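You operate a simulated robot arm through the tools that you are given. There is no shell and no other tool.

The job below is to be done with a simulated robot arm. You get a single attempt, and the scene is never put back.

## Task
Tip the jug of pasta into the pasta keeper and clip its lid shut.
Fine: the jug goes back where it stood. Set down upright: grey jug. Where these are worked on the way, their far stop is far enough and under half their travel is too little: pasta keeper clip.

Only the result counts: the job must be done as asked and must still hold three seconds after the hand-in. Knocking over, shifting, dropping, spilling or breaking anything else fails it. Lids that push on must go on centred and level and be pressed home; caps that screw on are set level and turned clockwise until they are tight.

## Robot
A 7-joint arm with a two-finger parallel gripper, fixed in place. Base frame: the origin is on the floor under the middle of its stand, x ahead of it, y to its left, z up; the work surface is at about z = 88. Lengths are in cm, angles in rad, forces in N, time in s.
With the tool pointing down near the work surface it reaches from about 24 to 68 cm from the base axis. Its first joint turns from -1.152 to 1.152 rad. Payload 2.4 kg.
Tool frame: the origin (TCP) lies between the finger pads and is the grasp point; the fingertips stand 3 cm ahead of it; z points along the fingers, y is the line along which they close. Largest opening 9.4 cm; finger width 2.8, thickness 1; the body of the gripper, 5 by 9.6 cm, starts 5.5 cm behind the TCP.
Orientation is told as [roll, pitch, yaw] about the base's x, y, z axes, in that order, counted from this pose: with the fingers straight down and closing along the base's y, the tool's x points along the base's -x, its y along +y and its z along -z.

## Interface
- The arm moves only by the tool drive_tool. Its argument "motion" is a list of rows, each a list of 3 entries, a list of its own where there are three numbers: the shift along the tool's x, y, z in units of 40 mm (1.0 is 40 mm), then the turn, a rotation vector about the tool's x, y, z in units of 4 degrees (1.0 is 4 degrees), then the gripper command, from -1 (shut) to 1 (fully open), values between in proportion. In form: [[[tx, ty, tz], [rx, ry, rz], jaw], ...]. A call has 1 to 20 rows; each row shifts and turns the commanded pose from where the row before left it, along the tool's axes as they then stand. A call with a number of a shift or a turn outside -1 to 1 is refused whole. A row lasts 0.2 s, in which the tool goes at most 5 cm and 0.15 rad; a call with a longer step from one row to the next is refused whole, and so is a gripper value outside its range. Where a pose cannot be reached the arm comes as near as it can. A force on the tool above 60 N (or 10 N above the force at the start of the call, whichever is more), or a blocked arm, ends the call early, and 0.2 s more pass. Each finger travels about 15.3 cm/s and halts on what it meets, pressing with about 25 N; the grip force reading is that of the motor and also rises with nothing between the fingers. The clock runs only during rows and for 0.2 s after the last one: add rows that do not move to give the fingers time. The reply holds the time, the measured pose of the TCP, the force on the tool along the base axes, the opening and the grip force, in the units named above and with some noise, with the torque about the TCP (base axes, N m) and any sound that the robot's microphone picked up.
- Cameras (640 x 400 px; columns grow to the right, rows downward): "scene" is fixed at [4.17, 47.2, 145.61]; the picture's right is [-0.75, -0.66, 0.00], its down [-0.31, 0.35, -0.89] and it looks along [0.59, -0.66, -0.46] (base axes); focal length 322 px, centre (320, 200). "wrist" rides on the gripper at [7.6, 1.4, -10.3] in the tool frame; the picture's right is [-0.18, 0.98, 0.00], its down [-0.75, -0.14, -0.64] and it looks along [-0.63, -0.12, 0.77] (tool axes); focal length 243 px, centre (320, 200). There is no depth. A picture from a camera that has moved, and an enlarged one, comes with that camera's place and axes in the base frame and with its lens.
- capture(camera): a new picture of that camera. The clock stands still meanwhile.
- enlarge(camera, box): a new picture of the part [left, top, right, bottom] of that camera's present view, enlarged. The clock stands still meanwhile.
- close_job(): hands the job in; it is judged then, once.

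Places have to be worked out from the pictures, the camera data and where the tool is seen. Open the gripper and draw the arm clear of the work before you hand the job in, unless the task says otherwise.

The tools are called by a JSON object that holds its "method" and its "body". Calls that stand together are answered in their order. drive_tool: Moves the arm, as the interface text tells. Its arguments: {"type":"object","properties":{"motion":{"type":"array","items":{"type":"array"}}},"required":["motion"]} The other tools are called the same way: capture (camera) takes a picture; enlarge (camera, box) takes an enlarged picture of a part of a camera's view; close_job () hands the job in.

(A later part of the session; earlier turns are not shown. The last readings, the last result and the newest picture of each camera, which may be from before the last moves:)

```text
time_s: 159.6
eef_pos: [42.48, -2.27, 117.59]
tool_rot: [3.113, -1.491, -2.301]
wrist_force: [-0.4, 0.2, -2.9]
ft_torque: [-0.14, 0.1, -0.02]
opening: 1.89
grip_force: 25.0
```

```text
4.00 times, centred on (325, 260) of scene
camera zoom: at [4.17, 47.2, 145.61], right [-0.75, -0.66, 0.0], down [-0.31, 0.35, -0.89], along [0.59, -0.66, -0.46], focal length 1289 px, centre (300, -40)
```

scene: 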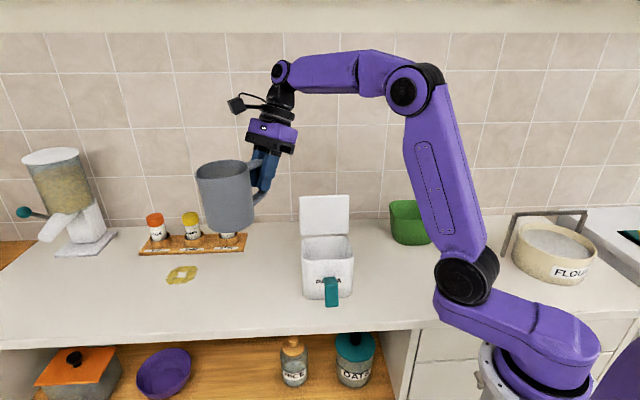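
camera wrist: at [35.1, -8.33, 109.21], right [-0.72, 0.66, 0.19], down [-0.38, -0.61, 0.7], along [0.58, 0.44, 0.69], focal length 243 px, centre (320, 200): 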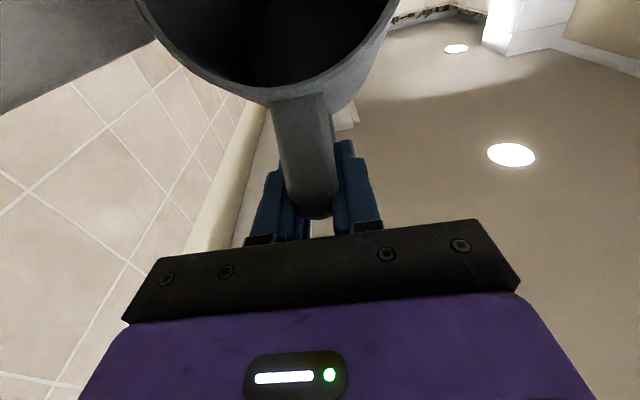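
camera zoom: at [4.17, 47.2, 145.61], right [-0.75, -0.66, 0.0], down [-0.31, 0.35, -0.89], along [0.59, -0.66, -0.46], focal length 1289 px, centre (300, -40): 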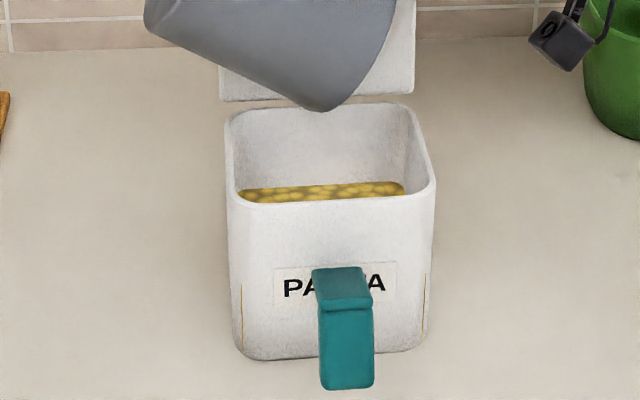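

The jug is empty and nothing was spilled. I'll raise it a little and swing it back along the same path.

{"method": "drive_tool", "body": {"motion": [[[-0.6, 0, 0.05], [0, 0, 0], -1], [[0.02, 0, 0.2467], [0, 1, 0], -1], [[0.003, 0, 0.2475], [0, 1, 0], -1], [[-0.0142, 0, 0.2471], [0, 1, 0], -1], [[-0.0314, 0, 0.2455], [0, 1, 0], -1], [[-0.0485, 0, 0.2427], [0, 1, 0], -1], [[-0.0646, 0, 0.2363], [0, 1, 0], -1], [[-0.0793, 0, 0.2265], [0, 1, 0], -1], [[-0.093, 0, 0.2158], [0, 1, 0], -1], [[-0.1055, 0, 0.2044], [0, 1, 0], -1], [[-0.1156, 0, 0.19], [0, 1, 0], -1], [[-0.1242, 0, 0.1755], [0, 1, 0], -1], [[-0.1298, 0, 0.1586], [0, 1, 0], -1], [[0, 0, 0], [0, 0, 0], -1]]}}

{"method": "enlarge", "body": {"camera": "scene", "box": [200, 110, 410, 310]}}

```text
time_s: 162.6
eef_pos: [50.34, 5.86, 119.99]
tool_rot: [0.003, -0.809, 0.809]
wrist_force: [0.9, -0.2, -3.0]
ft_torque: [-0.03, 0.0, -0.03]
opening: 1.86
grip_force: 25.1
```

```text
2.00 times, centred on (305, 210) of scene
camera zoom: at [4.17, 47.2, 145.61], right [-0.75, -0.66, 0.0], down [-0.31, 0.35, -0.89], along [0.59, -0.66, -0.46], focal length 644 px, centre (350, 180)
```

zoom: 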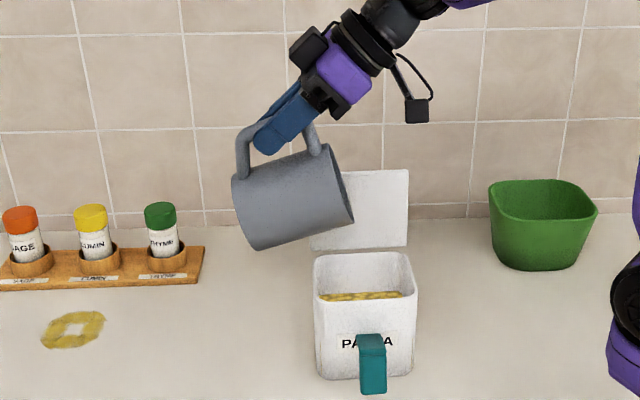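

{"method": "drive_tool", "body": {"motion": [[[-0.1337, 0, 0.1419], [0, 1, 0], -1], [[-0.1341, 0, 0.1238], [0, 1, 0], -1], [[-0.1346, 0, 0.1079], [0, 1, 0], -1], [[-0.1295, 0, 0.0897], [0, 1, 0], -1], [[-0.1225, 0, 0.0728], [0, 1, 0], -1], [[-0.1161, 0, 0.0584], [0, 1, 0], -1], [[-0.1084, 0, 0.0453], [0, 1, 0], -1], [[-0.0924, 0, 0.0313], [0, 1, 0], -1], [[-0.0822, 0, 0.0216], [0, 1, 0], -1], [[-0.0639, 0, 0.0121], [0, 1, 0], -1], [[-0.05, 0, 0.006], [0, 1, 0], -1], [[-0.03, 0, 0], [0, 1, 0], -1], [[0, 0, 0], [0, 1, 0], -1], [[0, 0, 0], [0, 1, 0], -1], [[0, 0, 0], [0, 1, 0], -1], [[0, 0, 0], [0, 0, 0], -1]]}}

{"method": "enlarge", "body": {"camera": "scene", "box": [200, 110, 410, 310]}}

```text
time_s: 166.0
eef_pos: [54.18, 10.05, 119.89]
tool_rot: [0.001, 0.235, 0.814]
wrist_force: [-0.1, 0.3, -3.4]
ft_torque: [0.18, -0.11, 0.02]
opening: 1.87
grip_force: 24.7
```

```text
2.00 times, centred on (305, 210) of scene
camera zoom: at [4.17, 47.2, 145.61], right [-0.75, -0.66, 0.0], down [-0.31, 0.35, -0.89], along [0.59, -0.66, -0.46], focal length 644 px, centre (350, 180)
```

zoom: 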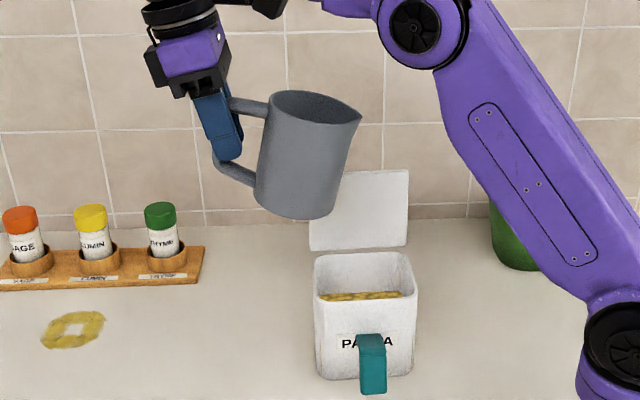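

Next I'll turn the jug back about the vertical to its original heading.

{"method": "drive_tool", "body": {"motion": [[[0, 0, 0], [-0.233, 0, 0.972], -1], [[0, 0, 0], [-0.233, 0, 0.972], -1], [[0, 0, 0], [-0.233, 0, 0.972], -1], [[0, 0, 0], [-0.233, 0, 0.972], -1], [[0, 0, 0], [-0.233, 0, 0.972], -1], [[0, 0, 0], [-0.233, 0, 0.972], -1], [[0, 0, 0], [-0.233, 0, 0.972], -1], [[0, 0, 0], [-0.233, 0, 0.972], -1], [[0, 0, 0], [-0.233, 0, 0.972], -1], [[0, 0, 0], [-0.233, 0, 0.972], -1], [[0, 0, 0], [-0.233, 0, 0.972], -1], [[0, 0, 0], [-0.233, 0, 0.972], -1], [[0, 0, 0], [-0.233, 0, 0.972], -1], [[0, 0, 0], [-0.233, 0, 0.972], -1], [[0, 0, 0], [-0.233, 0, 0.972], -1], [[0, 0, 0], [-0.233, 0, 0.972], -1], [[0, 0, 0], [-0.233, 0, 0.972], -1], [[0, 0, 0], [-0.233, 0, 0.972], -1], [[0, 0, 0], [-0.233, 0, 0.972], -1], [[0, 0, 0], [-0.233, 0, 0.972], -1]]}}

{"method": "capture", "body": {"camera": "scene"}}

```text
time_s: 170.2
eef_pos: [54.22, 9.97, 120.05]
tool_rot: [0.0, 0.236, -0.584]
wrist_force: [-0.2, -0.5, -3.3]
ft_torque: [-0.14, -0.18, -0.01]
opening: 1.89
grip_force: 24.9
```

```text
taken
```

scene: 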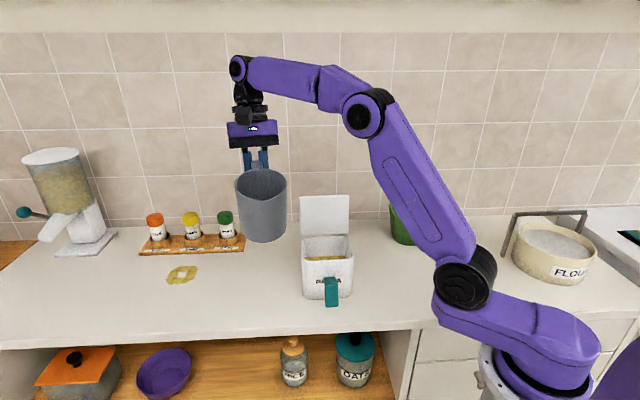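

{"method": "drive_tool", "body": {"motion": [[[0, 0, 0], [-0.233, 0, 0.972], -1], [[0, 0, 0], [-0.233, 0, 0.972], -1], [[0, 0, 0], [-0.233, 0, 0.972], -1], [[0, 0, 0], [-0.233, 0, 0.972], -1], [[0, 0, 0], [-0.233, 0, 0.972], -1], [[0, 0, 0], [-0.233, 0, 0.972], -1], [[0, 0, 0], [-0.233, 0, 0.972], -1], [[0, 0, 0], [-0.233, 0, 0.972], -1], [[0, 0, 0], [-0.233, 0, 0.972], -1], [[0, 0, 0], [-0.233, 0, 0.972], -1], [[0, 0, 0], [-0.233, 0, 0.972], -1], [[0, 0, 0], [-0.233, 0, 0.972], -1], [[0, 0, 0], [-0.233, 0, 0.972], -1], [[0, 0, 0], [-0.233, 0, 0.972], -1], [[0, 0, 0], [-0.233, 0, 0.972], -1], [[0, 0, 0], [-0.233, 0, 0.972], -1], [[0, 0, 0], [-0.233, 0, 0.972], -1], [[0, 0, 0], [-0.233, 0, 0.972], -1], [[0, 0, 0], [-0.233, 0, 0.972], -1], [[0, 0, 0], [-0.233, 0, 0.972], -1]]}}

{"method": "drive_tool", "body": {"motion": [[[0, 0, 0], [-0.233, 0, 0.972], -1], [[0, 0, 0], [-0.233, 0, 0.972], -1], [[0, 0, 0], [-0.233, 0, 0.972], -1], [[0, 0, 0], [-0.233, 0, 0.972], -1], [[0, 0, 0], [0, 1, 0], -1], [[0, 0, 0], [0, 1, 0], -1], [[0, 0, 0], [0, 0.9, 0], -1], [[0, 0, 0], [0, 0, 0], -1]]}}

```text
time_s: 174.4
eef_pos: [54.29, 9.96, 119.95]
tool_rot: [-0.002, 0.237, -1.98]
wrist_force: [0.6, -0.1, -3.8]
ft_torque: [-0.2, 0.06, -0.01]
opening: 1.86
grip_force: 25.1
```

```text
time_s: 176.2
eef_pos: [54.23, 10.03, 119.97]
tool_rot: [-0.001, 0.438, -2.26]
wrist_force: [0.3, 0.0, -3.0]
ft_torque: [-0.2, 0.13, 0.02]
opening: 1.87
grip_force: 25.1
```

The tool is back at its grasp orientation. I'll check whether the jug has shifted in the grip.

{"method": "capture", "body": {"camera": "wrist"}}

{"method": "enlarge", "body": {"camera": "scene", "box": [180, 120, 310, 230]}}

```text
taken
camera wrist: at [57.18, 11.05, 132.51], right [0.65, -0.75, -0.08], down [-0.72, -0.65, 0.26], along [-0.25, -0.11, -0.96], focal length 243 px, centre (320, 200)
```

wrist: 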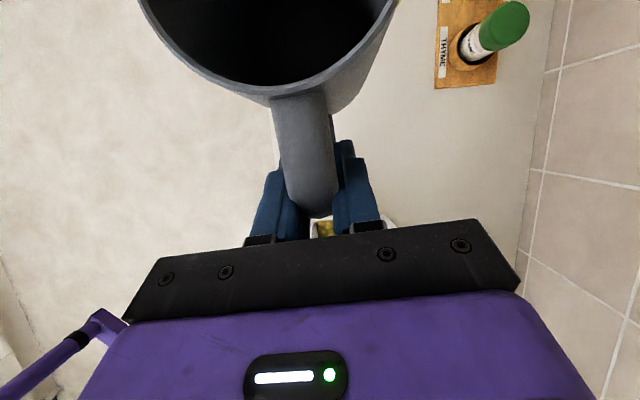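

```text
3.64 times, centred on (245, 175) of scene
camera zoom: at [4.17, 47.2, 145.61], right [-0.75, -0.66, 0.0], down [-0.31, 0.35, -0.89], along [0.59, -0.66, -0.46], focal length 1172 px, centre (593, 291)
```

zoom: 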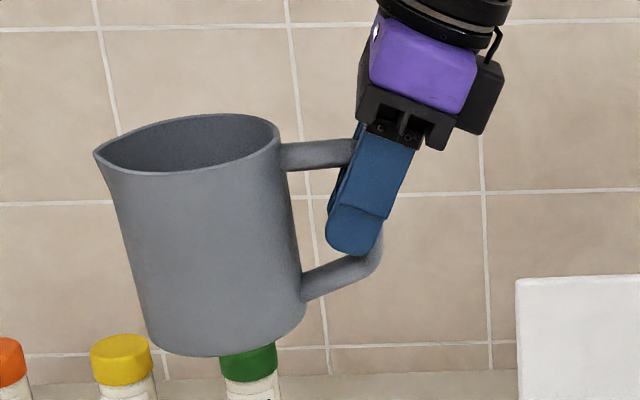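

The jug has only slipped a few millimetres and tilted about 1.5° in the grip. I'll move back over its original spot and lower it.

{"method": "drive_tool", "body": {"motion": [[[0.178, 0.515, 0.083], [0, 0, 0], -1], [[0.178, 0.515, 0.083], [0, 0, 0], -1], [[-0.212, 0, 0.453], [0, 0, 0], -1], [[-0.212, 0, 0.453], [0, 0, 0], -1], [[-0.212, 0, 0.453], [0, 0, 0], -1], [[-0.212, 0, 0.453], [0, 0, 0], -1], [[-0.212, 0, 0.453], [0, 0, 0], -1], [[-0.212, 0, 0.453], [0, 0, 0], -1], [[-0.212, 0, 0.453], [0, 0, 0], -1], [[-0.212, 0, 0.453], [0, 0, 0], -1], [[-0.212, 0, 0.453], [0, 0, 0], -1], [[-0.212, 0, 0.453], [0, 0, 0], -1], [[-0.18, 0, 0.36], [0, 0, 0], -1], [[0, 0, 0], [0, 0, 0], -1]]}}

{"method": "enlarge", "body": {"camera": "scene", "box": [190, 200, 300, 310]}}

```text
time_s: 179.2
eef_pos: [58.37, 8.74, 98.37]
tool_rot: [-0.001, 0.438, -2.26]
wrist_force: [0.2, 0.5, -3.7]
ft_torque: [-0.17, 0.18, -0.01]
opening: 1.87
grip_force: 25.0
```

```text
3.64 times, centred on (245, 255) of scene
camera zoom: at [4.17, 47.2, 145.61], right [-0.75, -0.66, 0.0], down [-0.31, 0.35, -0.89], along [0.59, -0.66, -0.46], focal length 1172 px, centre (593, 0)
```

zoom: 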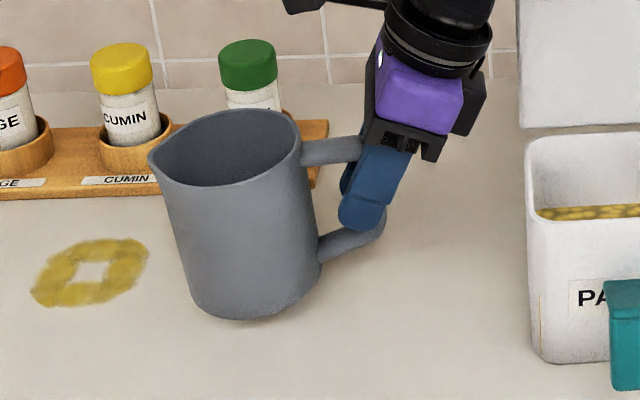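

{"method": "drive_tool", "body": {"motion": [[[-0.064, 0, 0.136], [0, 0.35, 0], -1], [[-0.064, 0, 0.136], [0, 0, 0], -1], [[-0.064, 0, 0.136], [0, 0, 0], -1], [[-0.032, 0, 0.068], [0, 0, 0], -1], [[0, 0, 0], [0, 0, 0], -1]]}}

{"method": "enlarge", "body": {"camera": "scene", "box": [190, 200, 300, 310]}}

```text
time_s: 180.4
eef_pos: [58.27, 8.55, 96.22]
tool_rot: [-0.003, 0.463, -2.261]
wrist_force: [-0.1, -0.1, -2.8]
ft_torque: [-0.15, 0.13, 0.0]
opening: 1.85
grip_force: 25.3
```

```text
3.64 times, centred on (245, 255) of scene
camera zoom: at [4.17, 47.2, 145.61], right [-0.75, -0.66, 0.0], down [-0.31, 0.35, -0.89], along [0.59, -0.66, -0.46], focal length 1172 px, centre (593, 0)
```

zoom: 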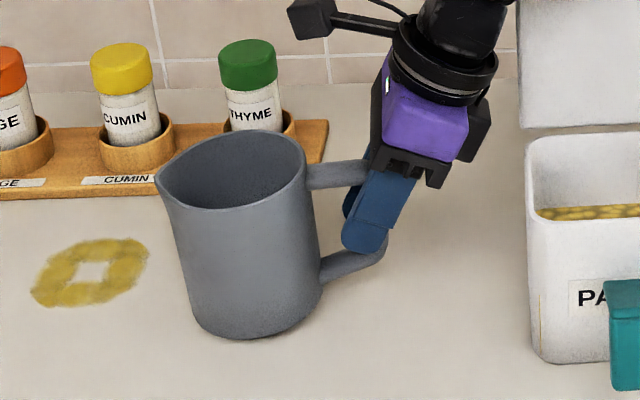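

{"method": "drive_tool", "body": {"motion": [[[-0.067, 0, -0.033], [0, 0, 0], -1], [[-0.045, 0, 0.09], [0, 0, 0], -1], [[-0.045, 0, 0.09], [0, 0, 0], -1], [[0, 0, 0], [0, 0, 0], -1]]}}

{"method": "enlarge", "body": {"camera": "scene", "box": [190, 200, 300, 310]}}

```text
time_s: 181.4
eef_pos: [58.14, 8.32, 95.57]
tool_rot: [-0.005, 0.465, -2.26]
wrist_force: [-0.4, -0.9, -1.8]
ft_torque: [-0.19, 0.18, 0.0]
opening: 1.87
grip_force: 25.3
```

```text
3.64 times, centred on (245, 255) of scene
camera zoom: at [4.17, 47.2, 145.61], right [-0.75, -0.66, 0.0], down [-0.31, 0.35, -0.89], along [0.59, -0.66, -0.46], focal length 1172 px, centre (593, 0)
```

zoom: 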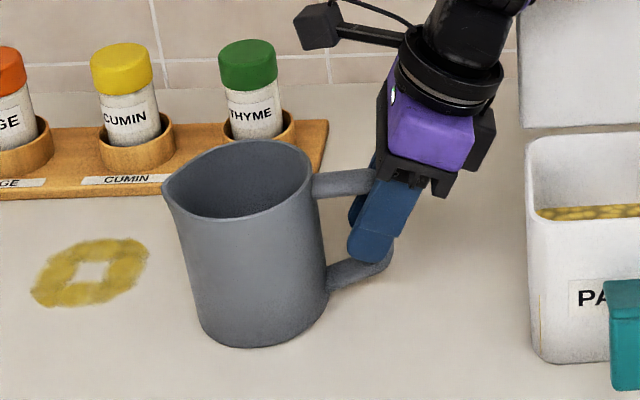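

{"method": "drive_tool", "body": {"motion": [[[-0.03, 0, 0.065], [0, 0, 0], -1], [[0, 0, 0], [0, 0, 0], -1]]}}

{"method": "enlarge", "body": {"camera": "scene", "box": [190, 200, 300, 310]}}

```text
time_s: 182.0
eef_pos: [58.39, 8.3, 95.22]
tool_rot: [0.001, 0.464, -2.262]
wrist_force: [-1.8, -0.2, 5.2]
ft_torque: [0.5, -0.36, 0.04]
opening: 1.86
grip_force: 25.1
```

```text
3.64 times, centred on (245, 255) of scene
camera zoom: at [4.15, 47.19, 145.61], right [-0.75, -0.66, 0.0], down [-0.31, 0.35, -0.89], along [0.59, -0.66, -0.46], focal length 1172 px, centre (593, 0)
```

zoom: 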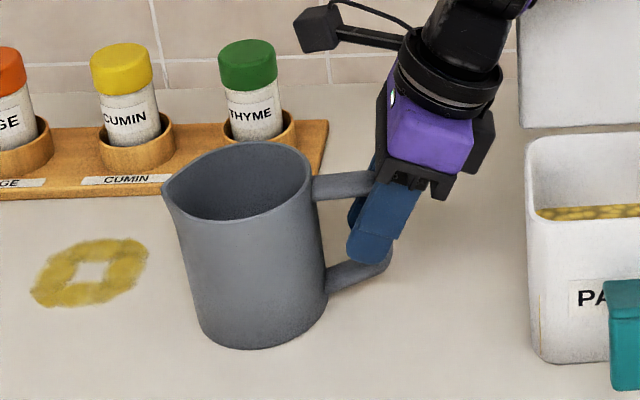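

The jug is resting flat on the counter (5 N push back, centred under it). I'll release the handle gently.

{"method": "drive_tool", "body": {"motion": [[[0, 0, 0], [0, 0, 0], -0.6], [[0, 0, 0], [0, 0, 0], -0.5], [[0, 0, 0], [0, 0, 0], -0.3], [[0, 0, 0], [0, 0, 0], 0.2], [[0, 0, 0], [0, 0, 0], 1], [[0, 0, 0], [0, 0, 0], 1]]}}

{"method": "enlarge", "body": {"camera": "scene", "box": [190, 200, 300, 310]}}

{"method": "capture", "body": {"camera": "wrist"}}

```text
time_s: 183.4
eef_pos: [58.16, 8.32, 95.29]
tool_rot: [-0.002, 0.463, -2.26]
wrist_force: [0.2, 0.7, -0.4]
ft_torque: [-0.01, 0.02, 0.0]
opening: 9.4
grip_force: 0.0
```

```text
3.64 times, centred on (245, 255) of scene
camera zoom: at [4.17, 47.2, 145.61], right [-0.75, -0.66, 0.0], down [-0.31, 0.35, -0.89], along [0.59, -0.66, -0.46], focal length 1172 px, centre (593, 0)
```

zoom: 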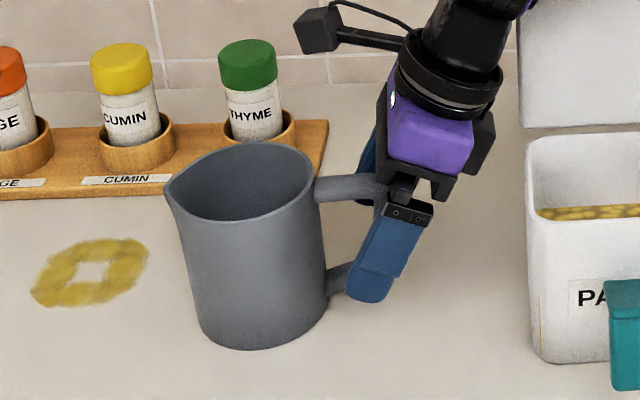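

```text
taken
camera wrist: at [60.92, 9.17, 107.81], right [0.65, -0.75, -0.08], down [-0.72, -0.65, 0.24], along [-0.23, -0.1, -0.97], focal length 243 px, centre (320, 200)
```

wrist: 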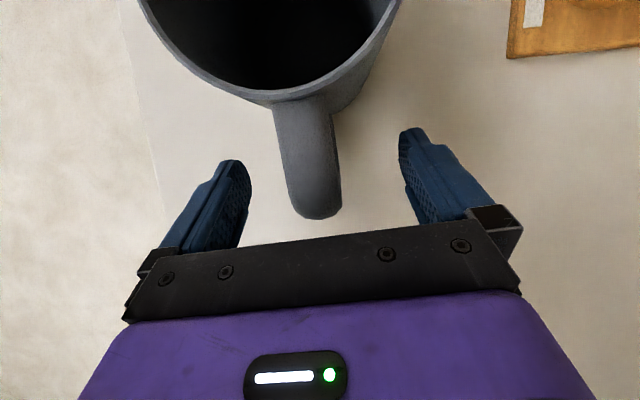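

The jug stands upright within about 0.3 cm of its original spot. I'll withdraw straight up, then turn the tool back towards the keeper.

{"method": "drive_tool", "body": {"motion": [[[0.11, 0, -0.224], [0, 0, 0], 1], [[0.223, 0, -0.4475], [0, 0, 0], 1], [[0.312, 0, -0.6265], [0, 0, 0], 1], [[0.312, 0, -0.6265], [0, 0, 0], 1], [[0.312, 0, -0.6265], [0, 0, 0], 1], [[0.312, 0, -0.6265], [0, 0, 0], 1], [[0.312, 0, -0.6265], [0, 0, 0], 1], [[0.312, 0, -0.6265], [0, 0, 0], 1], [[0.312, 0, -0.6265], [0, 0, 0], 1], [[0, 0, 0], [0, -1, 0], 1], [[0, 0, 0], [0, -1, 0], 1], [[0, 0, 0], [0, -1, 0], 1], [[0, 0, 0], [0, -1, 0], 1], [[0, 0, 0], [0, -1, 0], 1], [[0, 0, 0], [0, -1, 0], 1], [[0, 0, 0], [0, -0.6, 0], 1], [[0, 0, 0], [0, 0, 0], 1]]}}

{"method": "capture", "body": {"camera": "scene"}}

```text
time_s: 187.0
eef_pos: [58.24, 8.15, 117.82]
tool_rot: [-0.001, 0.001, -2.259]
wrist_force: [0.7, -0.5, 0.2]
ft_torque: [0.03, 0.0, -0.02]
opening: 9.4
grip_force: 0.1
```

```text
taken
```

scene: 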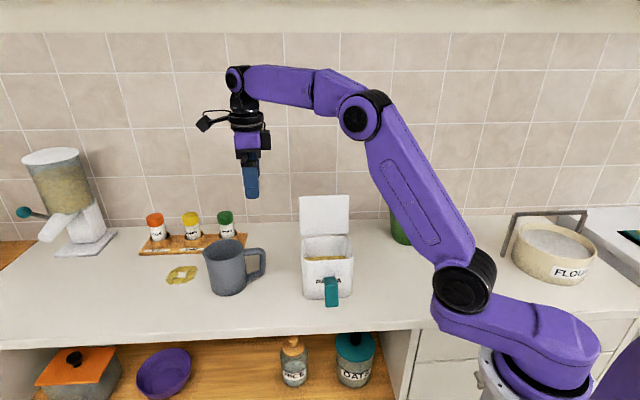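

{"method": "drive_tool", "body": {"motion": [[[0, 0, 0], [0, 0, -1], 1], [[0, 0, 0], [0, 0, -1], 1], [[0, 0, 0], [0, 0, -1], 1], [[0, 0, 0], [0, 0, -1], 1], [[0, 0, 0], [0, 0, -1], 1], [[0, 0, 0], [0, 0, -1], 1], [[0, 0, 0], [0, 0, -1], 1], [[0, 0, 0], [0, 0, -1], 1], [[0, 0, 0], [0, 0, -1], 1], [[0, 0, 0], [0, 0, -1], 1], [[0, 0, 0], [0, 0, -1], 1], [[0, 0, 0], [0, 0, -1], 1], [[0, 0, 0], [0, 0, -1], 1], [[0, 0, 0], [0, 0, -1], 1], [[0, 0, 0], [0, 0, -1], 1], [[0, 0, 0], [0, 0, -1], 1], [[0, 0, 0], [0, 0, -1], 1], [[0, 0, 0], [0, 0, -1], 1], [[0, 0, 0], [0, 0, -1], 1], [[0, 0, 0], [0, 0, -1], 1]]}}

{"method": "drive_tool", "body": {"motion": [[[0, 0, 0], [0, 0, -1], 1], [[0, 0, 0], [0, 0, -0.4], 1], [[-0.344, -0.802, 0], [0, 0, 0], 1], [[-0.344, -0.802, 0], [0, 0, 0], 1], [[-0.344, -0.802, 0], [0, 0, 0], 1], [[-0.344, -0.802, 0], [0, 0, 0], 1], [[-0.344, -0.802, 0], [0, 0, 0], 1], [[0, 0, 0], [0, 0, 0], 1]]}}

{"method": "capture", "body": {"camera": "wrist"}}

{"method": "enlarge", "body": {"camera": "scene", "box": [270, 130, 390, 310]}}

```text
time_s: 191.2
eef_pos: [58.21, 8.25, 117.81]
tool_rot: [0.001, 0.002, -0.861]
wrist_force: [-0.5, 0.6, 0.1]
ft_torque: [-0.03, 0.02, 0.0]
opening: 9.4
grip_force: 0.1
```

```text
time_s: 193.0
eef_pos: [51.91, -8.04, 117.54]
tool_rot: [0.0, 0.003, -0.764]
wrist_force: [0.3, -0.3, 0.1]
ft_torque: [-0.02, 0.02, -0.01]
opening: 9.4
grip_force: 0.0
```

```text
taken
camera wrist: at [47.58, -1.75, 127.92], right [0.81, 0.58, 0.0], down [0.45, -0.62, 0.64], along [0.37, -0.52, -0.77], focal length 243 px, centre (320, 200)
```

wrist: 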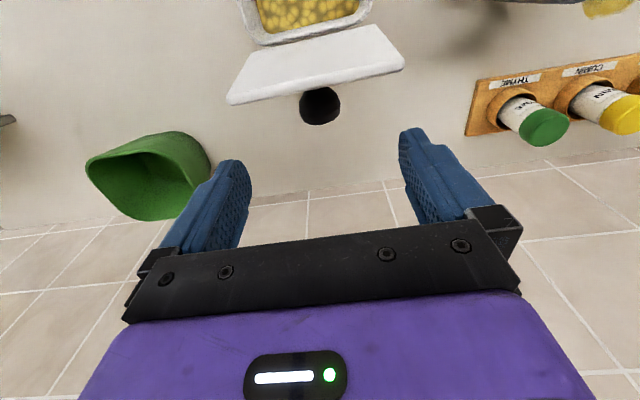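

```text
2.22 times, centred on (330, 220) of scene
camera zoom: at [4.17, 47.19, 145.61], right [-0.75, -0.66, 0.0], down [-0.31, 0.35, -0.89], along [0.59, -0.66, -0.46], focal length 716 px, centre (298, 156)
```

zoom: 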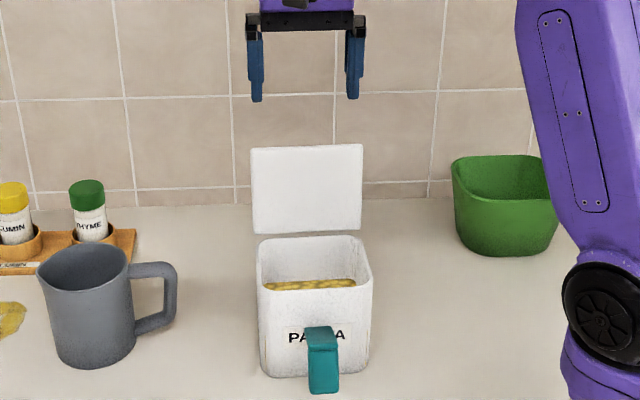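

The pasta is in and the lid still leans open. To close it under control I'll grip the knob again, going back in by the same safe path I left by: lean 20°, go down, then lean further.

{"method": "drive_tool", "body": {"motion": [[[-0.06, 0.02, 0], [0, 0, 0], 1], [[0, 0, 0], [0, 1, 0], 1], [[0, 0, 0], [0, 1, 0], 1], [[0, 0, 0], [0, 1, 0], 1], [[0, 0, 0], [0, 1, 0], 1], [[0, 0, 0], [0, 1, 0], 1], [[-0.245, 0, 0.673], [0, 0, 0], 1], [[-0.245, 0, 0.673], [0, 0, 0], 1], [[-0.245, 0, 0.673], [0, 0, 0], 1], [[0, 0, 0], [0, 0, 0], 1]]}}

{"method": "capture", "body": {"camera": "wrist"}}

{"method": "enlarge", "body": {"camera": "scene", "box": [270, 150, 390, 310]}}

```text
time_s: 195.2
eef_pos: [52.21, -7.84, 109.17]
tool_rot: [0.002, 0.351, -0.765]
wrist_force: [-0.4, -0.4, -0.5]
ft_torque: [-0.03, 0.02, 0.03]
opening: 9.4
grip_force: 0.0
```

```text
taken
camera wrist: at [50.75, -4.35, 121.4], right [0.81, 0.59, -0.06], down [0.57, -0.74, 0.34], along [0.16, -0.31, -0.94], focal length 243 px, centre (320, 200)
```

wrist: 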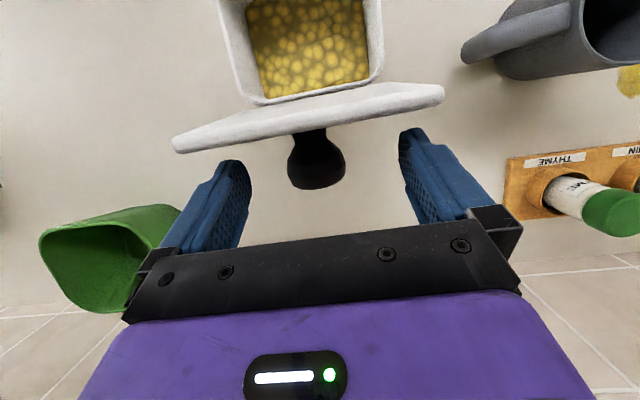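

```text
2.50 times, centred on (330, 230) of scene
camera zoom: at [4.17, 47.2, 145.61], right [-0.75, -0.66, 0.0], down [-0.31, 0.35, -0.89], along [0.59, -0.66, -0.46], focal length 805 px, centre (295, 125)
```

zoom: 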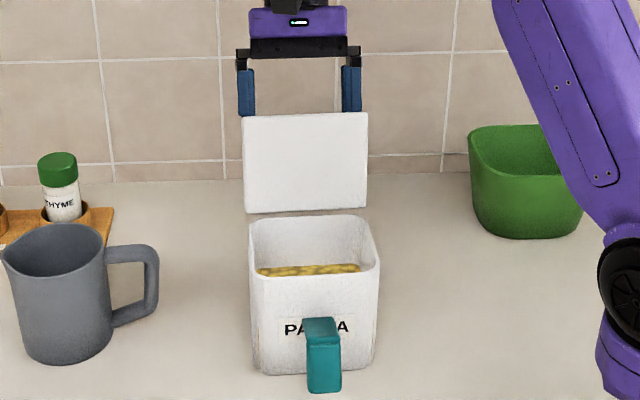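

The knob is already nicely on the finger axis. I'll lean a little more, about the knob, so the closing arc ends in a comfortable pose.

{"method": "drive_tool", "body": {"motion": [[[-0.0357, 0, 0.004], [0, 1, 0], 1], [[-0.0357, 0, 0.004], [0, 1, 0], 1], [[-0.0357, 0, 0.004], [0, 1, 0], 1], [[-0.0357, 0, 0.004], [0, 1, 0], 1], [[0, 0, 0], [0, 0, 0], 1]]}}

{"method": "capture", "body": {"camera": "wrist"}}

```text
time_s: 196.4
eef_pos: [52.52, -8.42, 108.74]
tool_rot: [0.002, 0.631, -0.765]
wrist_force: [0.0, 0.0, 0.6]
ft_torque: [0.04, 0.01, 0.0]
opening: 9.4
grip_force: 0.0
```

```text
taken
camera wrist: at [53.71, -7.33, 121.64], right [0.79, 0.61, -0.11], down [0.61, -0.79, 0.07], along [-0.04, -0.12, -0.99], focal length 243 px, centre (320, 200)
```

wrist: 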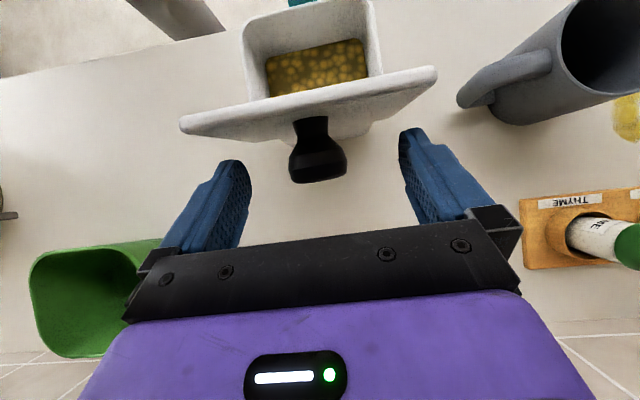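

{"method": "drive_tool", "body": {"motion": [[[-0.02, 0, 0.08], [0, 0, 0], 1], [[0, 0, 0], [0, 0, 0], 0], [[0, 0, 0], [0, 0, 0], -1], [[0, 0, 0], [0, 0, 0], -1], [[0, 0, 0], [0, 0, 0], -1]]}}

{"method": "enlarge", "body": {"camera": "scene", "box": [270, 150, 390, 310]}}

```text
time_s: 197.6
eef_pos: [52.58, -8.39, 108.55]
tool_rot: [0.001, 0.63, -0.764]
wrist_force: [1.8, -1.1, 0.4]
ft_torque: [-0.05, -0.09, -0.01]
opening: 3.5
grip_force: 25.0
```

```text
2.50 times, centred on (330, 230) of scene
camera zoom: at [4.17, 47.19, 145.61], right [-0.75, -0.66, 0.0], down [-0.31, 0.35, -0.89], along [0.59, -0.66, -0.46], focal length 805 px, centre (295, 125)
```

zoom: 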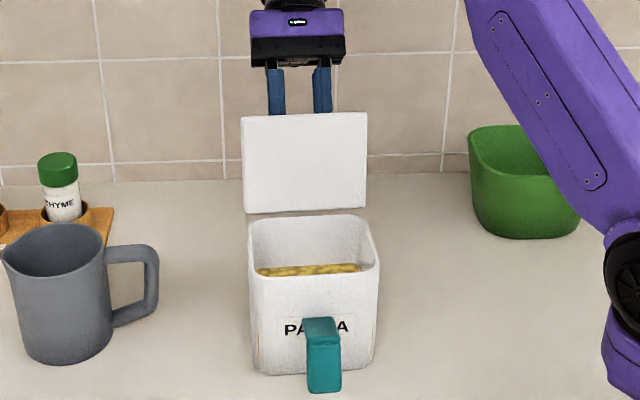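

The knob is gripped again. I'll swing the lid forward about its hinge in small steps, watching the forces.

{"method": "drive_tool", "body": {"motion": [[[0.1713, 0, -0.0035], [0, -1, 0], -1], [[0.1713, 0, -0.0035], [0, -1, 0], -1], [[0.1713, 0, -0.0035], [0, -1, 0], -1], [[0, 0, 0], [0, 0, 0], -1]]}}

{"method": "enlarge", "body": {"camera": "scene", "box": [270, 150, 390, 310]}}

```text
time_s: 198.6
eef_pos: [51.14, -7.21, 109.71]
tool_rot: [0.0, 0.421, -0.765]
wrist_force: [0.1, 1.1, -0.4]
ft_torque: [-0.02, -0.08, -0.02]
opening: 3.49
grip_force: 24.8
```

```text
2.50 times, centred on (330, 230) of scene
camera zoom: at [4.17, 47.2, 145.61], right [-0.75, -0.66, 0.0], down [-0.31, 0.35, -0.89], along [0.59, -0.66, -0.46], focal length 805 px, centre (295, 125)
```

zoom: 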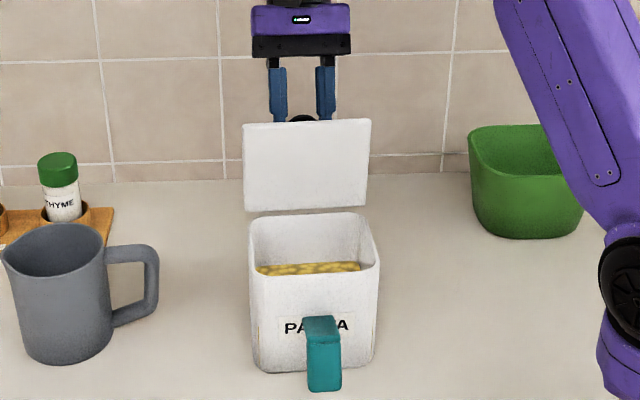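

{"method": "drive_tool", "body": {"motion": [[[0.1713, 0, -0.0035], [0, -1, 0], -1], [[0.1713, 0, -0.0035], [0, -1, 0], -1], [[0.1713, 0, -0.0035], [0, -1, 0], -1], [[0.1713, 0, -0.0035], [0, -1, 0], -1], [[0.1713, 0, -0.0035], [0, -1, 0], -1], [[0, 0, 0], [0, 0, 0], -1]]}}

{"method": "enlarge", "body": {"camera": "scene", "box": [270, 150, 390, 310]}}

```text
time_s: 200.0
eef_pos: [48.9, -4.98, 110.66]
tool_rot: [-0.001, 0.073, -0.765]
wrist_force: [-0.5, 0.8, -3.9]
ft_torque: [0.08, -0.02, 0.04]
opening: 3.49
grip_force: 25.5
```

```text
2.50 times, centred on (330, 230) of scene
camera zoom: at [4.17, 47.2, 145.61], right [-0.75, -0.66, 0.0], down [-0.31, 0.35, -0.89], along [0.59, -0.66, -0.46], focal length 805 px, centre (295, 125)
```

zoom: 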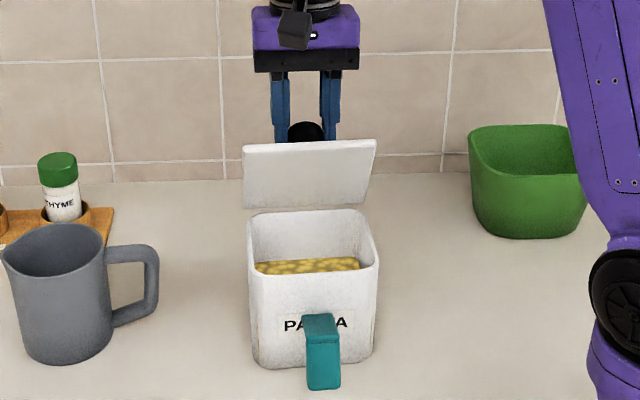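

{"method": "drive_tool", "body": {"motion": [[[0, 0, 0.06], [0, 0, 0], -1], [[0, 0, 0], [0, 0, 0], -1]]}}

{"method": "enlarge", "body": {"camera": "scene", "box": [270, 150, 390, 310]}}

```text
time_s: 200.6
eef_pos: [48.99, -5.05, 110.55]
tool_rot: [0.002, 0.071, -0.766]
wrist_force: [2.0, -1.4, -0.9]
ft_torque: [-0.05, -0.16, 0.0]
opening: 3.5
grip_force: 25.0
```

```text
2.50 times, centred on (330, 230) of scene
camera zoom: at [4.17, 47.19, 145.61], right [-0.75, -0.66, 0.0], down [-0.31, 0.35, -0.89], along [0.59, -0.66, -0.46], focal length 805 px, centre (295, 125)
```

zoom: 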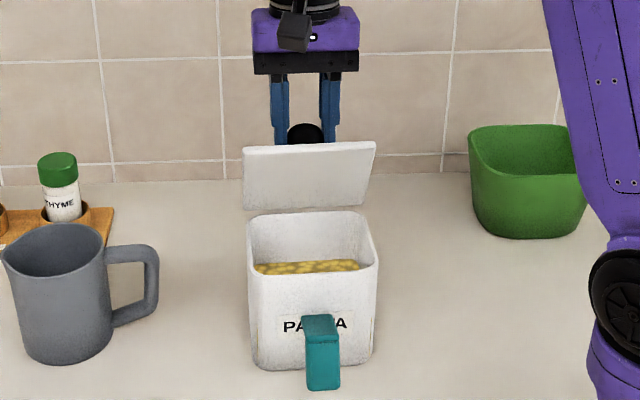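

{"method": "drive_tool", "body": {"motion": [[[0.1676, 0, 0.002], [0, -1, 0], -1], [[0.1676, 0, 0.002], [0, -1, 0], -1], [[0.1676, 0, 0.002], [0, -1, 0], -1], [[0.1676, 0, 0.002], [0, -1, 0], -1], [[0.1676, 0, 0.002], [0, -1, 0], -1], [[0, 0, 0], [0, 0, 0], -1]]}}

{"method": "enlarge", "body": {"camera": "scene", "box": [270, 150, 390, 310]}}

```text
time_s: 202.0
eef_pos: [46.47, -2.54, 110.11]
tool_rot: [0.001, -0.278, -0.765]
wrist_force: [-1.1, -0.7, -3.5]
ft_torque: [0.05, 0.05, 0.04]
opening: 3.47
grip_force: 25.2
```

```text
2.50 times, centred on (330, 230) of scene
camera zoom: at [4.17, 47.19, 145.61], right [-0.75, -0.66, 0.0], down [-0.31, 0.35, -0.89], along [0.59, -0.66, -0.46], focal length 805 px, centre (295, 125)
```

zoom: 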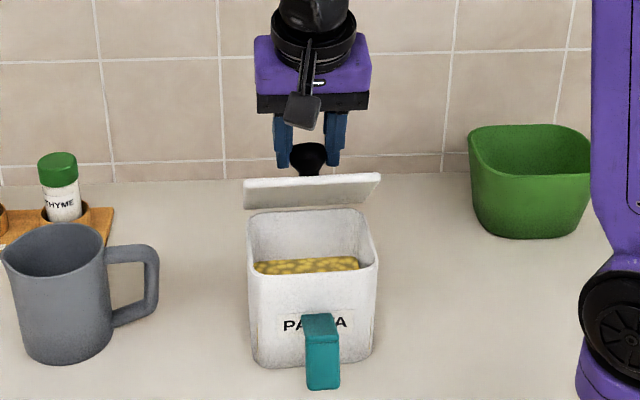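

{"method": "drive_tool", "body": {"motion": [[[0.014, 0, 0.048], [0, 0, 0], -1], [[0.165, 0, 0.008], [0, -1, 0], -1], [[0.165, 0, 0.008], [0, -1, 0], -1], [[0.165, 0, 0.008], [0, -1, 0], -1], [[0, 0, 0], [0, 0, 0], -1]]}}

{"method": "enlarge", "body": {"camera": "scene", "box": [270, 150, 390, 310]}}

```text
time_s: 203.2
eef_pos: [45.12, -1.36, 109.25]
tool_rot: [0.001, -0.487, -0.765]
wrist_force: [-0.5, 1.3, -4.5]
ft_torque: [0.11, 0.24, 0.01]
opening: 3.47
grip_force: 24.9
```

```text
2.50 times, centred on (330, 230) of scene
camera zoom: at [4.17, 47.2, 145.61], right [-0.75, -0.66, 0.0], down [-0.31, 0.35, -0.89], along [0.59, -0.66, -0.46], focal length 805 px, centre (295, 125)
```

zoom: 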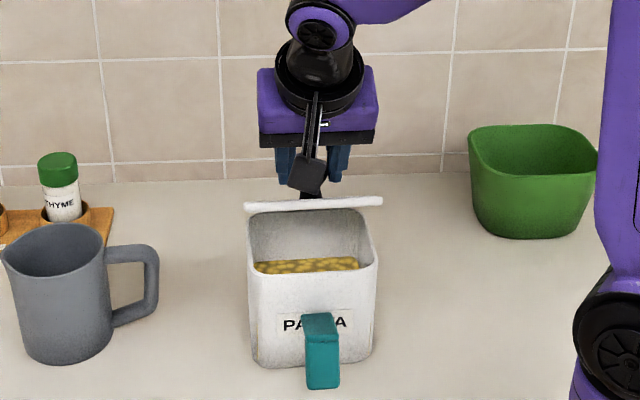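

{"method": "drive_tool", "body": {"motion": [[[0.047, 0, 0.088], [0, 0, 0], -1], [[0, 0, 0], [0, 0, 0], -1]]}}

{"method": "enlarge", "body": {"camera": "scene", "box": [270, 190, 380, 310]}}

```text
time_s: 203.8
eef_pos: [45.19, -1.28, 108.89]
tool_rot: [0.003, -0.487, -0.765]
wrist_force: [2.6, -1.4, -0.9]
ft_torque: [-0.09, -0.12, -0.03]
opening: 3.48
grip_force: 24.6
```

```text
3.33 times, centred on (325, 250) of scene
camera zoom: at [4.17, 47.19, 145.61], right [-0.75, -0.66, 0.0], down [-0.31, 0.35, -0.89], along [0.59, -0.66, -0.46], focal length 1074 px, centre (303, 33)
```

zoom: 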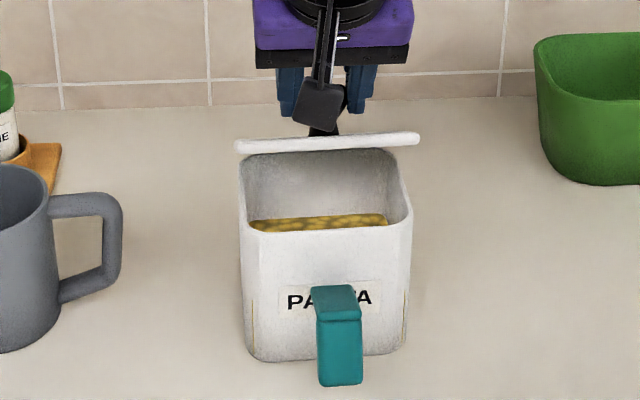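

{"method": "drive_tool", "body": {"motion": [[[0.1625, 0, 0.018], [0, -1, 0], -1], [[0.1625, 0, 0.018], [0, -1, 0], -1], [[0.1625, 0, 0.018], [0, -1, 0], -1], [[0, 0, 0], [0, 0, 0], -1]]}}

{"method": "enlarge", "body": {"camera": "scene", "box": [270, 190, 380, 310]}}

```text
time_s: 204.8
eef_pos: [44.1, -0.18, 107.61]
tool_rot: [0.001, -0.697, -0.766]
wrist_force: [-1.0, -1.1, -3.1]
ft_torque: [0.15, 0.19, 0.02]
opening: 3.48
grip_force: 24.8
```

```text
3.33 times, centred on (325, 250) of scene
camera zoom: at [4.17, 47.2, 145.61], right [-0.75, -0.66, 0.0], down [-0.31, 0.35, -0.89], along [0.59, -0.66, -0.46], focal length 1074 px, centre (303, 33)
```

zoom: 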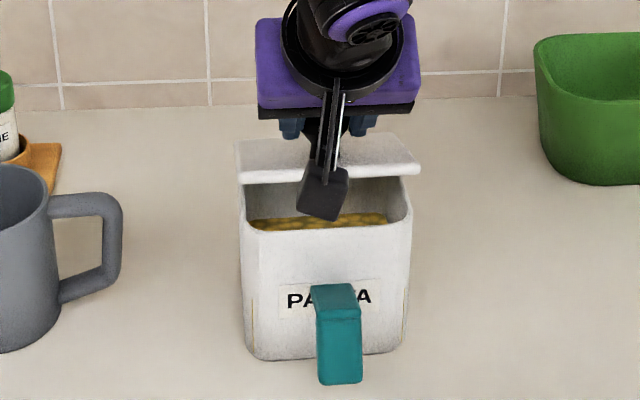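

{"method": "drive_tool", "body": {"motion": [[[0.04, 0, 0.048], [0, 0, 0], -1], [[0.165, 0, 0.025], [0, -1, 0], -1], [[0.165, 0, 0.025], [0, -1, 0], -1], [[0.165, 0, 0.025], [0, -1, 0], -1], [[0, 0, 0], [0, 0, 0], -1]]}}

{"method": "enlarge", "body": {"camera": "scene", "box": [270, 190, 380, 310]}}

```text
time_s: 206.0
eef_pos: [43.09, 0.62, 105.73]
tool_rot: [0.001, -0.908, -0.766]
wrist_force: [-2.4, 2.4, 6.2]
ft_torque: [-0.43, -0.29, 0.01]
opening: 3.48
grip_force: 24.5
```

```text
3.33 times, centred on (325, 250) of scene
camera zoom: at [4.15, 47.2, 145.61], right [-0.75, -0.66, 0.0], down [-0.31, 0.34, -0.89], along [0.59, -0.66, -0.46], focal length 1074 px, centre (303, 33)
```

zoom: 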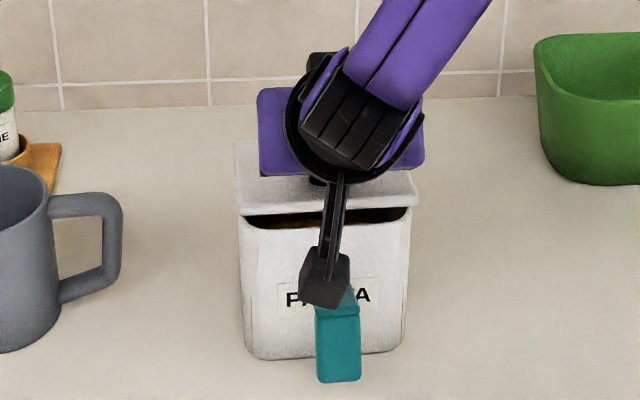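

{"method": "drive_tool", "body": {"motion": [[[0.14, 0, 0.0], [0, -1, 0], -1], [[0.15, 0, 0.01], [0, -1, 0], -1], [[0, 0, 0], [0, 0, 0], -1]]}}

{"method": "enlarge", "body": {"camera": "scene", "box": [270, 190, 380, 310]}}

```text
time_s: 206.8
eef_pos: [42.62, 1.07, 104.71]
tool_rot: [-0.001, -1.043, -0.764]
wrist_force: [-0.4, -0.2, -3.9]
ft_torque: [0.1, 0.4, -0.06]
opening: 3.49
grip_force: 24.7
```

```text
3.33 times, centred on (325, 250) of scene
camera zoom: at [4.17, 47.2, 145.61], right [-0.75, -0.66, 0.0], down [-0.31, 0.35, -0.89], along [0.59, -0.66, -0.46], focal length 1074 px, centre (303, 33)
```

zoom: 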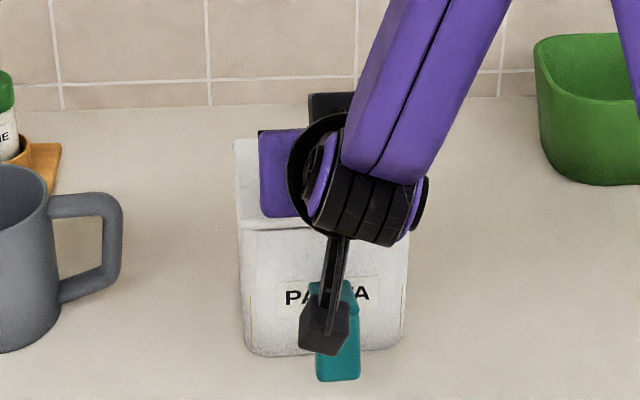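

{"method": "drive_tool", "body": {"motion": [[[0.043, 0, 0.02], [0, 0, 0], -1], [[0.04, 0, 0.01], [0, 0, 0], -1], [[0, 0, 0], [0, 0, 0], -1]]}}

{"method": "enlarge", "body": {"camera": "scene", "box": [290, 220, 360, 300]}}

```text
time_s: 207.6
eef_pos: [42.79, 1.07, 104.63]
tool_rot: [0.008, -1.052, -0.773]
wrist_force: [4.8, -3.9, 15.5]
ft_torque: [-0.4, -0.38, 0.0]
opening: 3.52
grip_force: 25.0
```

```text
5.00 times, centred on (325, 260) of scene
camera zoom: at [4.16, 47.18, 145.62], right [-0.75, -0.66, 0.0], down [-0.31, 0.35, -0.89], along [0.59, -0.66, -0.46], focal length 1611 px, centre (295, -100)
```

zoom: 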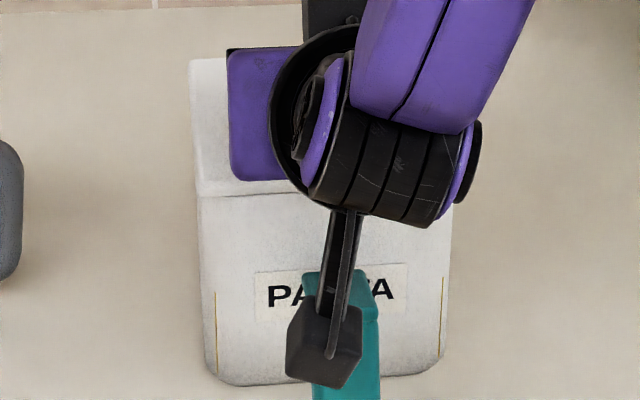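

The lid is down and pressed on the body at about 15 N. I'll release and back off along the finger axis.

{"method": "drive_tool", "body": {"motion": [[[-0.03, 0, -0.01], [0, 0, 0], -1], [[0, 0, 0], [0, 0, 0], 0], [[0, 0, 0], [0, 0, 0], 1], [[0, 0, 0], [0, 0, 0], 1], [[0, 0, -0.4], [0, 0, 0], 1], [[0, 0, -0.6], [0, 0, 0], 1], [[0, 0, -0.6], [0, 0, 0], 1], [[-0.6, 0, -0.35], [0, 0, 0], 1], [[-0.6, 0, -0.35], [0, 0, 0], 1], [[-0.3, 0, -0.17], [0, 0, 0], 1], [[0, 0, 0], [0, 0, 0], 1]]}}

{"method": "capture", "body": {"camera": "wrist"}}

{"method": "capture", "body": {"camera": "scene"}}

```text
time_s: 210.0
eef_pos: [38.62, 4.86, 114.95]
tool_rot: [0.001, -1.045, -0.766]
wrist_force: [-0.1, 0.1, -0.7]
ft_torque: [0.06, -0.02, -0.01]
opening: 9.43
grip_force: 0.0
```

```text
taken
camera wrist: at [30.53, 14.71, 113.42], right [0.75, 0.65, 0.16], down [-0.23, 0.02, 0.97], along [0.63, -0.76, 0.16], focal length 243 px, centre (320, 200)
```

wrist: 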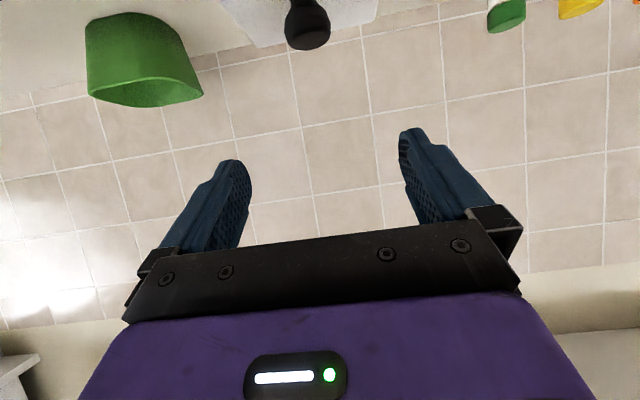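

```text
taken
```

scene: 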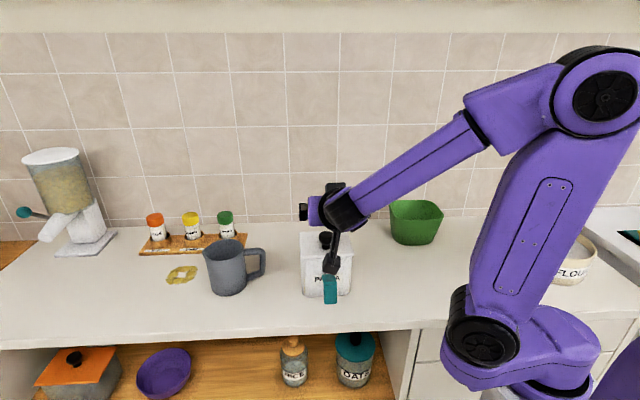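

The lid is shut and the arm is clear. Next I'll look at the clip from the front before working it.

{"method": "drive_tool", "body": {"motion": [[[0, 0, 0], [0, 1, 0], 1], [[0, 0, 0], [0, 1, 0], 1], [[0, 0, 0], [0, 1, 0], 1], [[0, 0, 0], [0, 1, 0], 1], [[0, 0, 0], [0, 1, 0], 1], [[0.763, 0.04, 0.09], [0, 0, 0], 1], [[0.763, 0.04, 0.09], [0, 0, 0], 1], [[0.763, 0.04, 0.09], [0, 0, 0], 1], [[0.763, 0.04, 0.09], [0, 0, 0], 1], [[0, 0, 0], [0, 0, 0], 1]]}}

{"method": "capture", "body": {"camera": "wrist"}}

{"method": "enlarge", "body": {"camera": "wrist", "box": [250, 60, 410, 200]}}

```text
time_s: 212.2
eef_pos: [33.02, 11.43, 105.94]
tool_rot: [0.001, -0.696, -0.766]
wrist_force: [0.5, -1.6, -0.1]
ft_torque: [-0.02, -0.01, -0.03]
opening: 9.42
grip_force: 0.1
```

```text
taken
camera wrist: at [25.25, 21.0, 108.91], right [0.78, 0.61, 0.12], down [0.02, -0.22, 0.98], along [0.62, -0.76, -0.18], focal length 243 px, centre (320, 200)
```

wrist: 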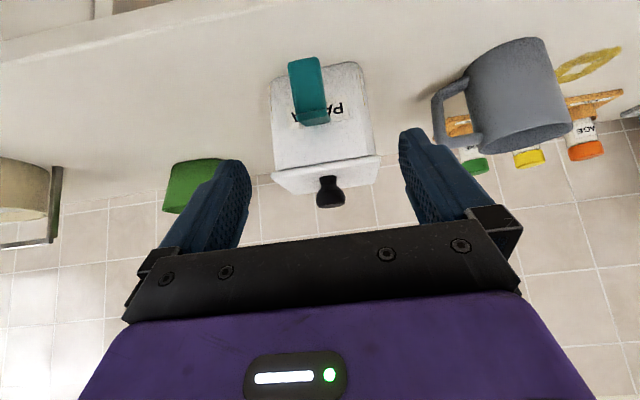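

```text
2.86 times, centred on (330, 130) of wrist
camera zoom: at [25.25, 21.0, 108.91], right [0.78, 0.61, 0.12], down [0.02, -0.22, 0.98], along [0.62, -0.76, -0.18], focal length 693 px, centre (291, 400)
```

zoom: 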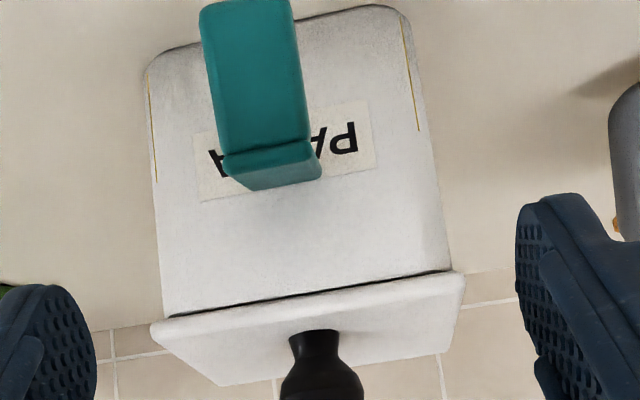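

{"method": "enlarge", "body": {"camera": "scene", "box": [270, 210, 380, 300]}}

```text
4.44 times, centred on (325, 255) of scene
camera zoom: at [4.17, 47.2, 145.61], right [-0.75, -0.66, 0.0], down [-0.31, 0.35, -0.89], along [0.59, -0.66, -0.46], focal length 1432 px, centre (298, -44)
```

zoom: 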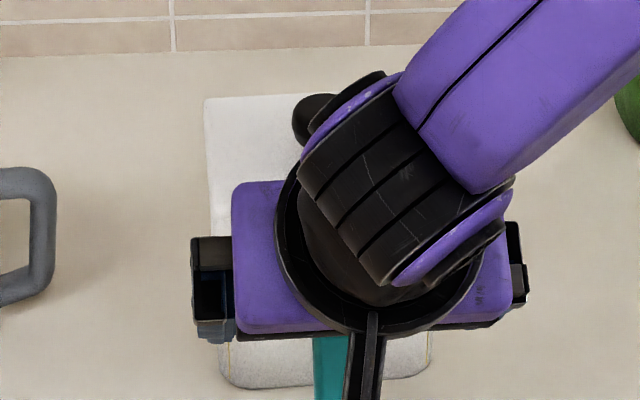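

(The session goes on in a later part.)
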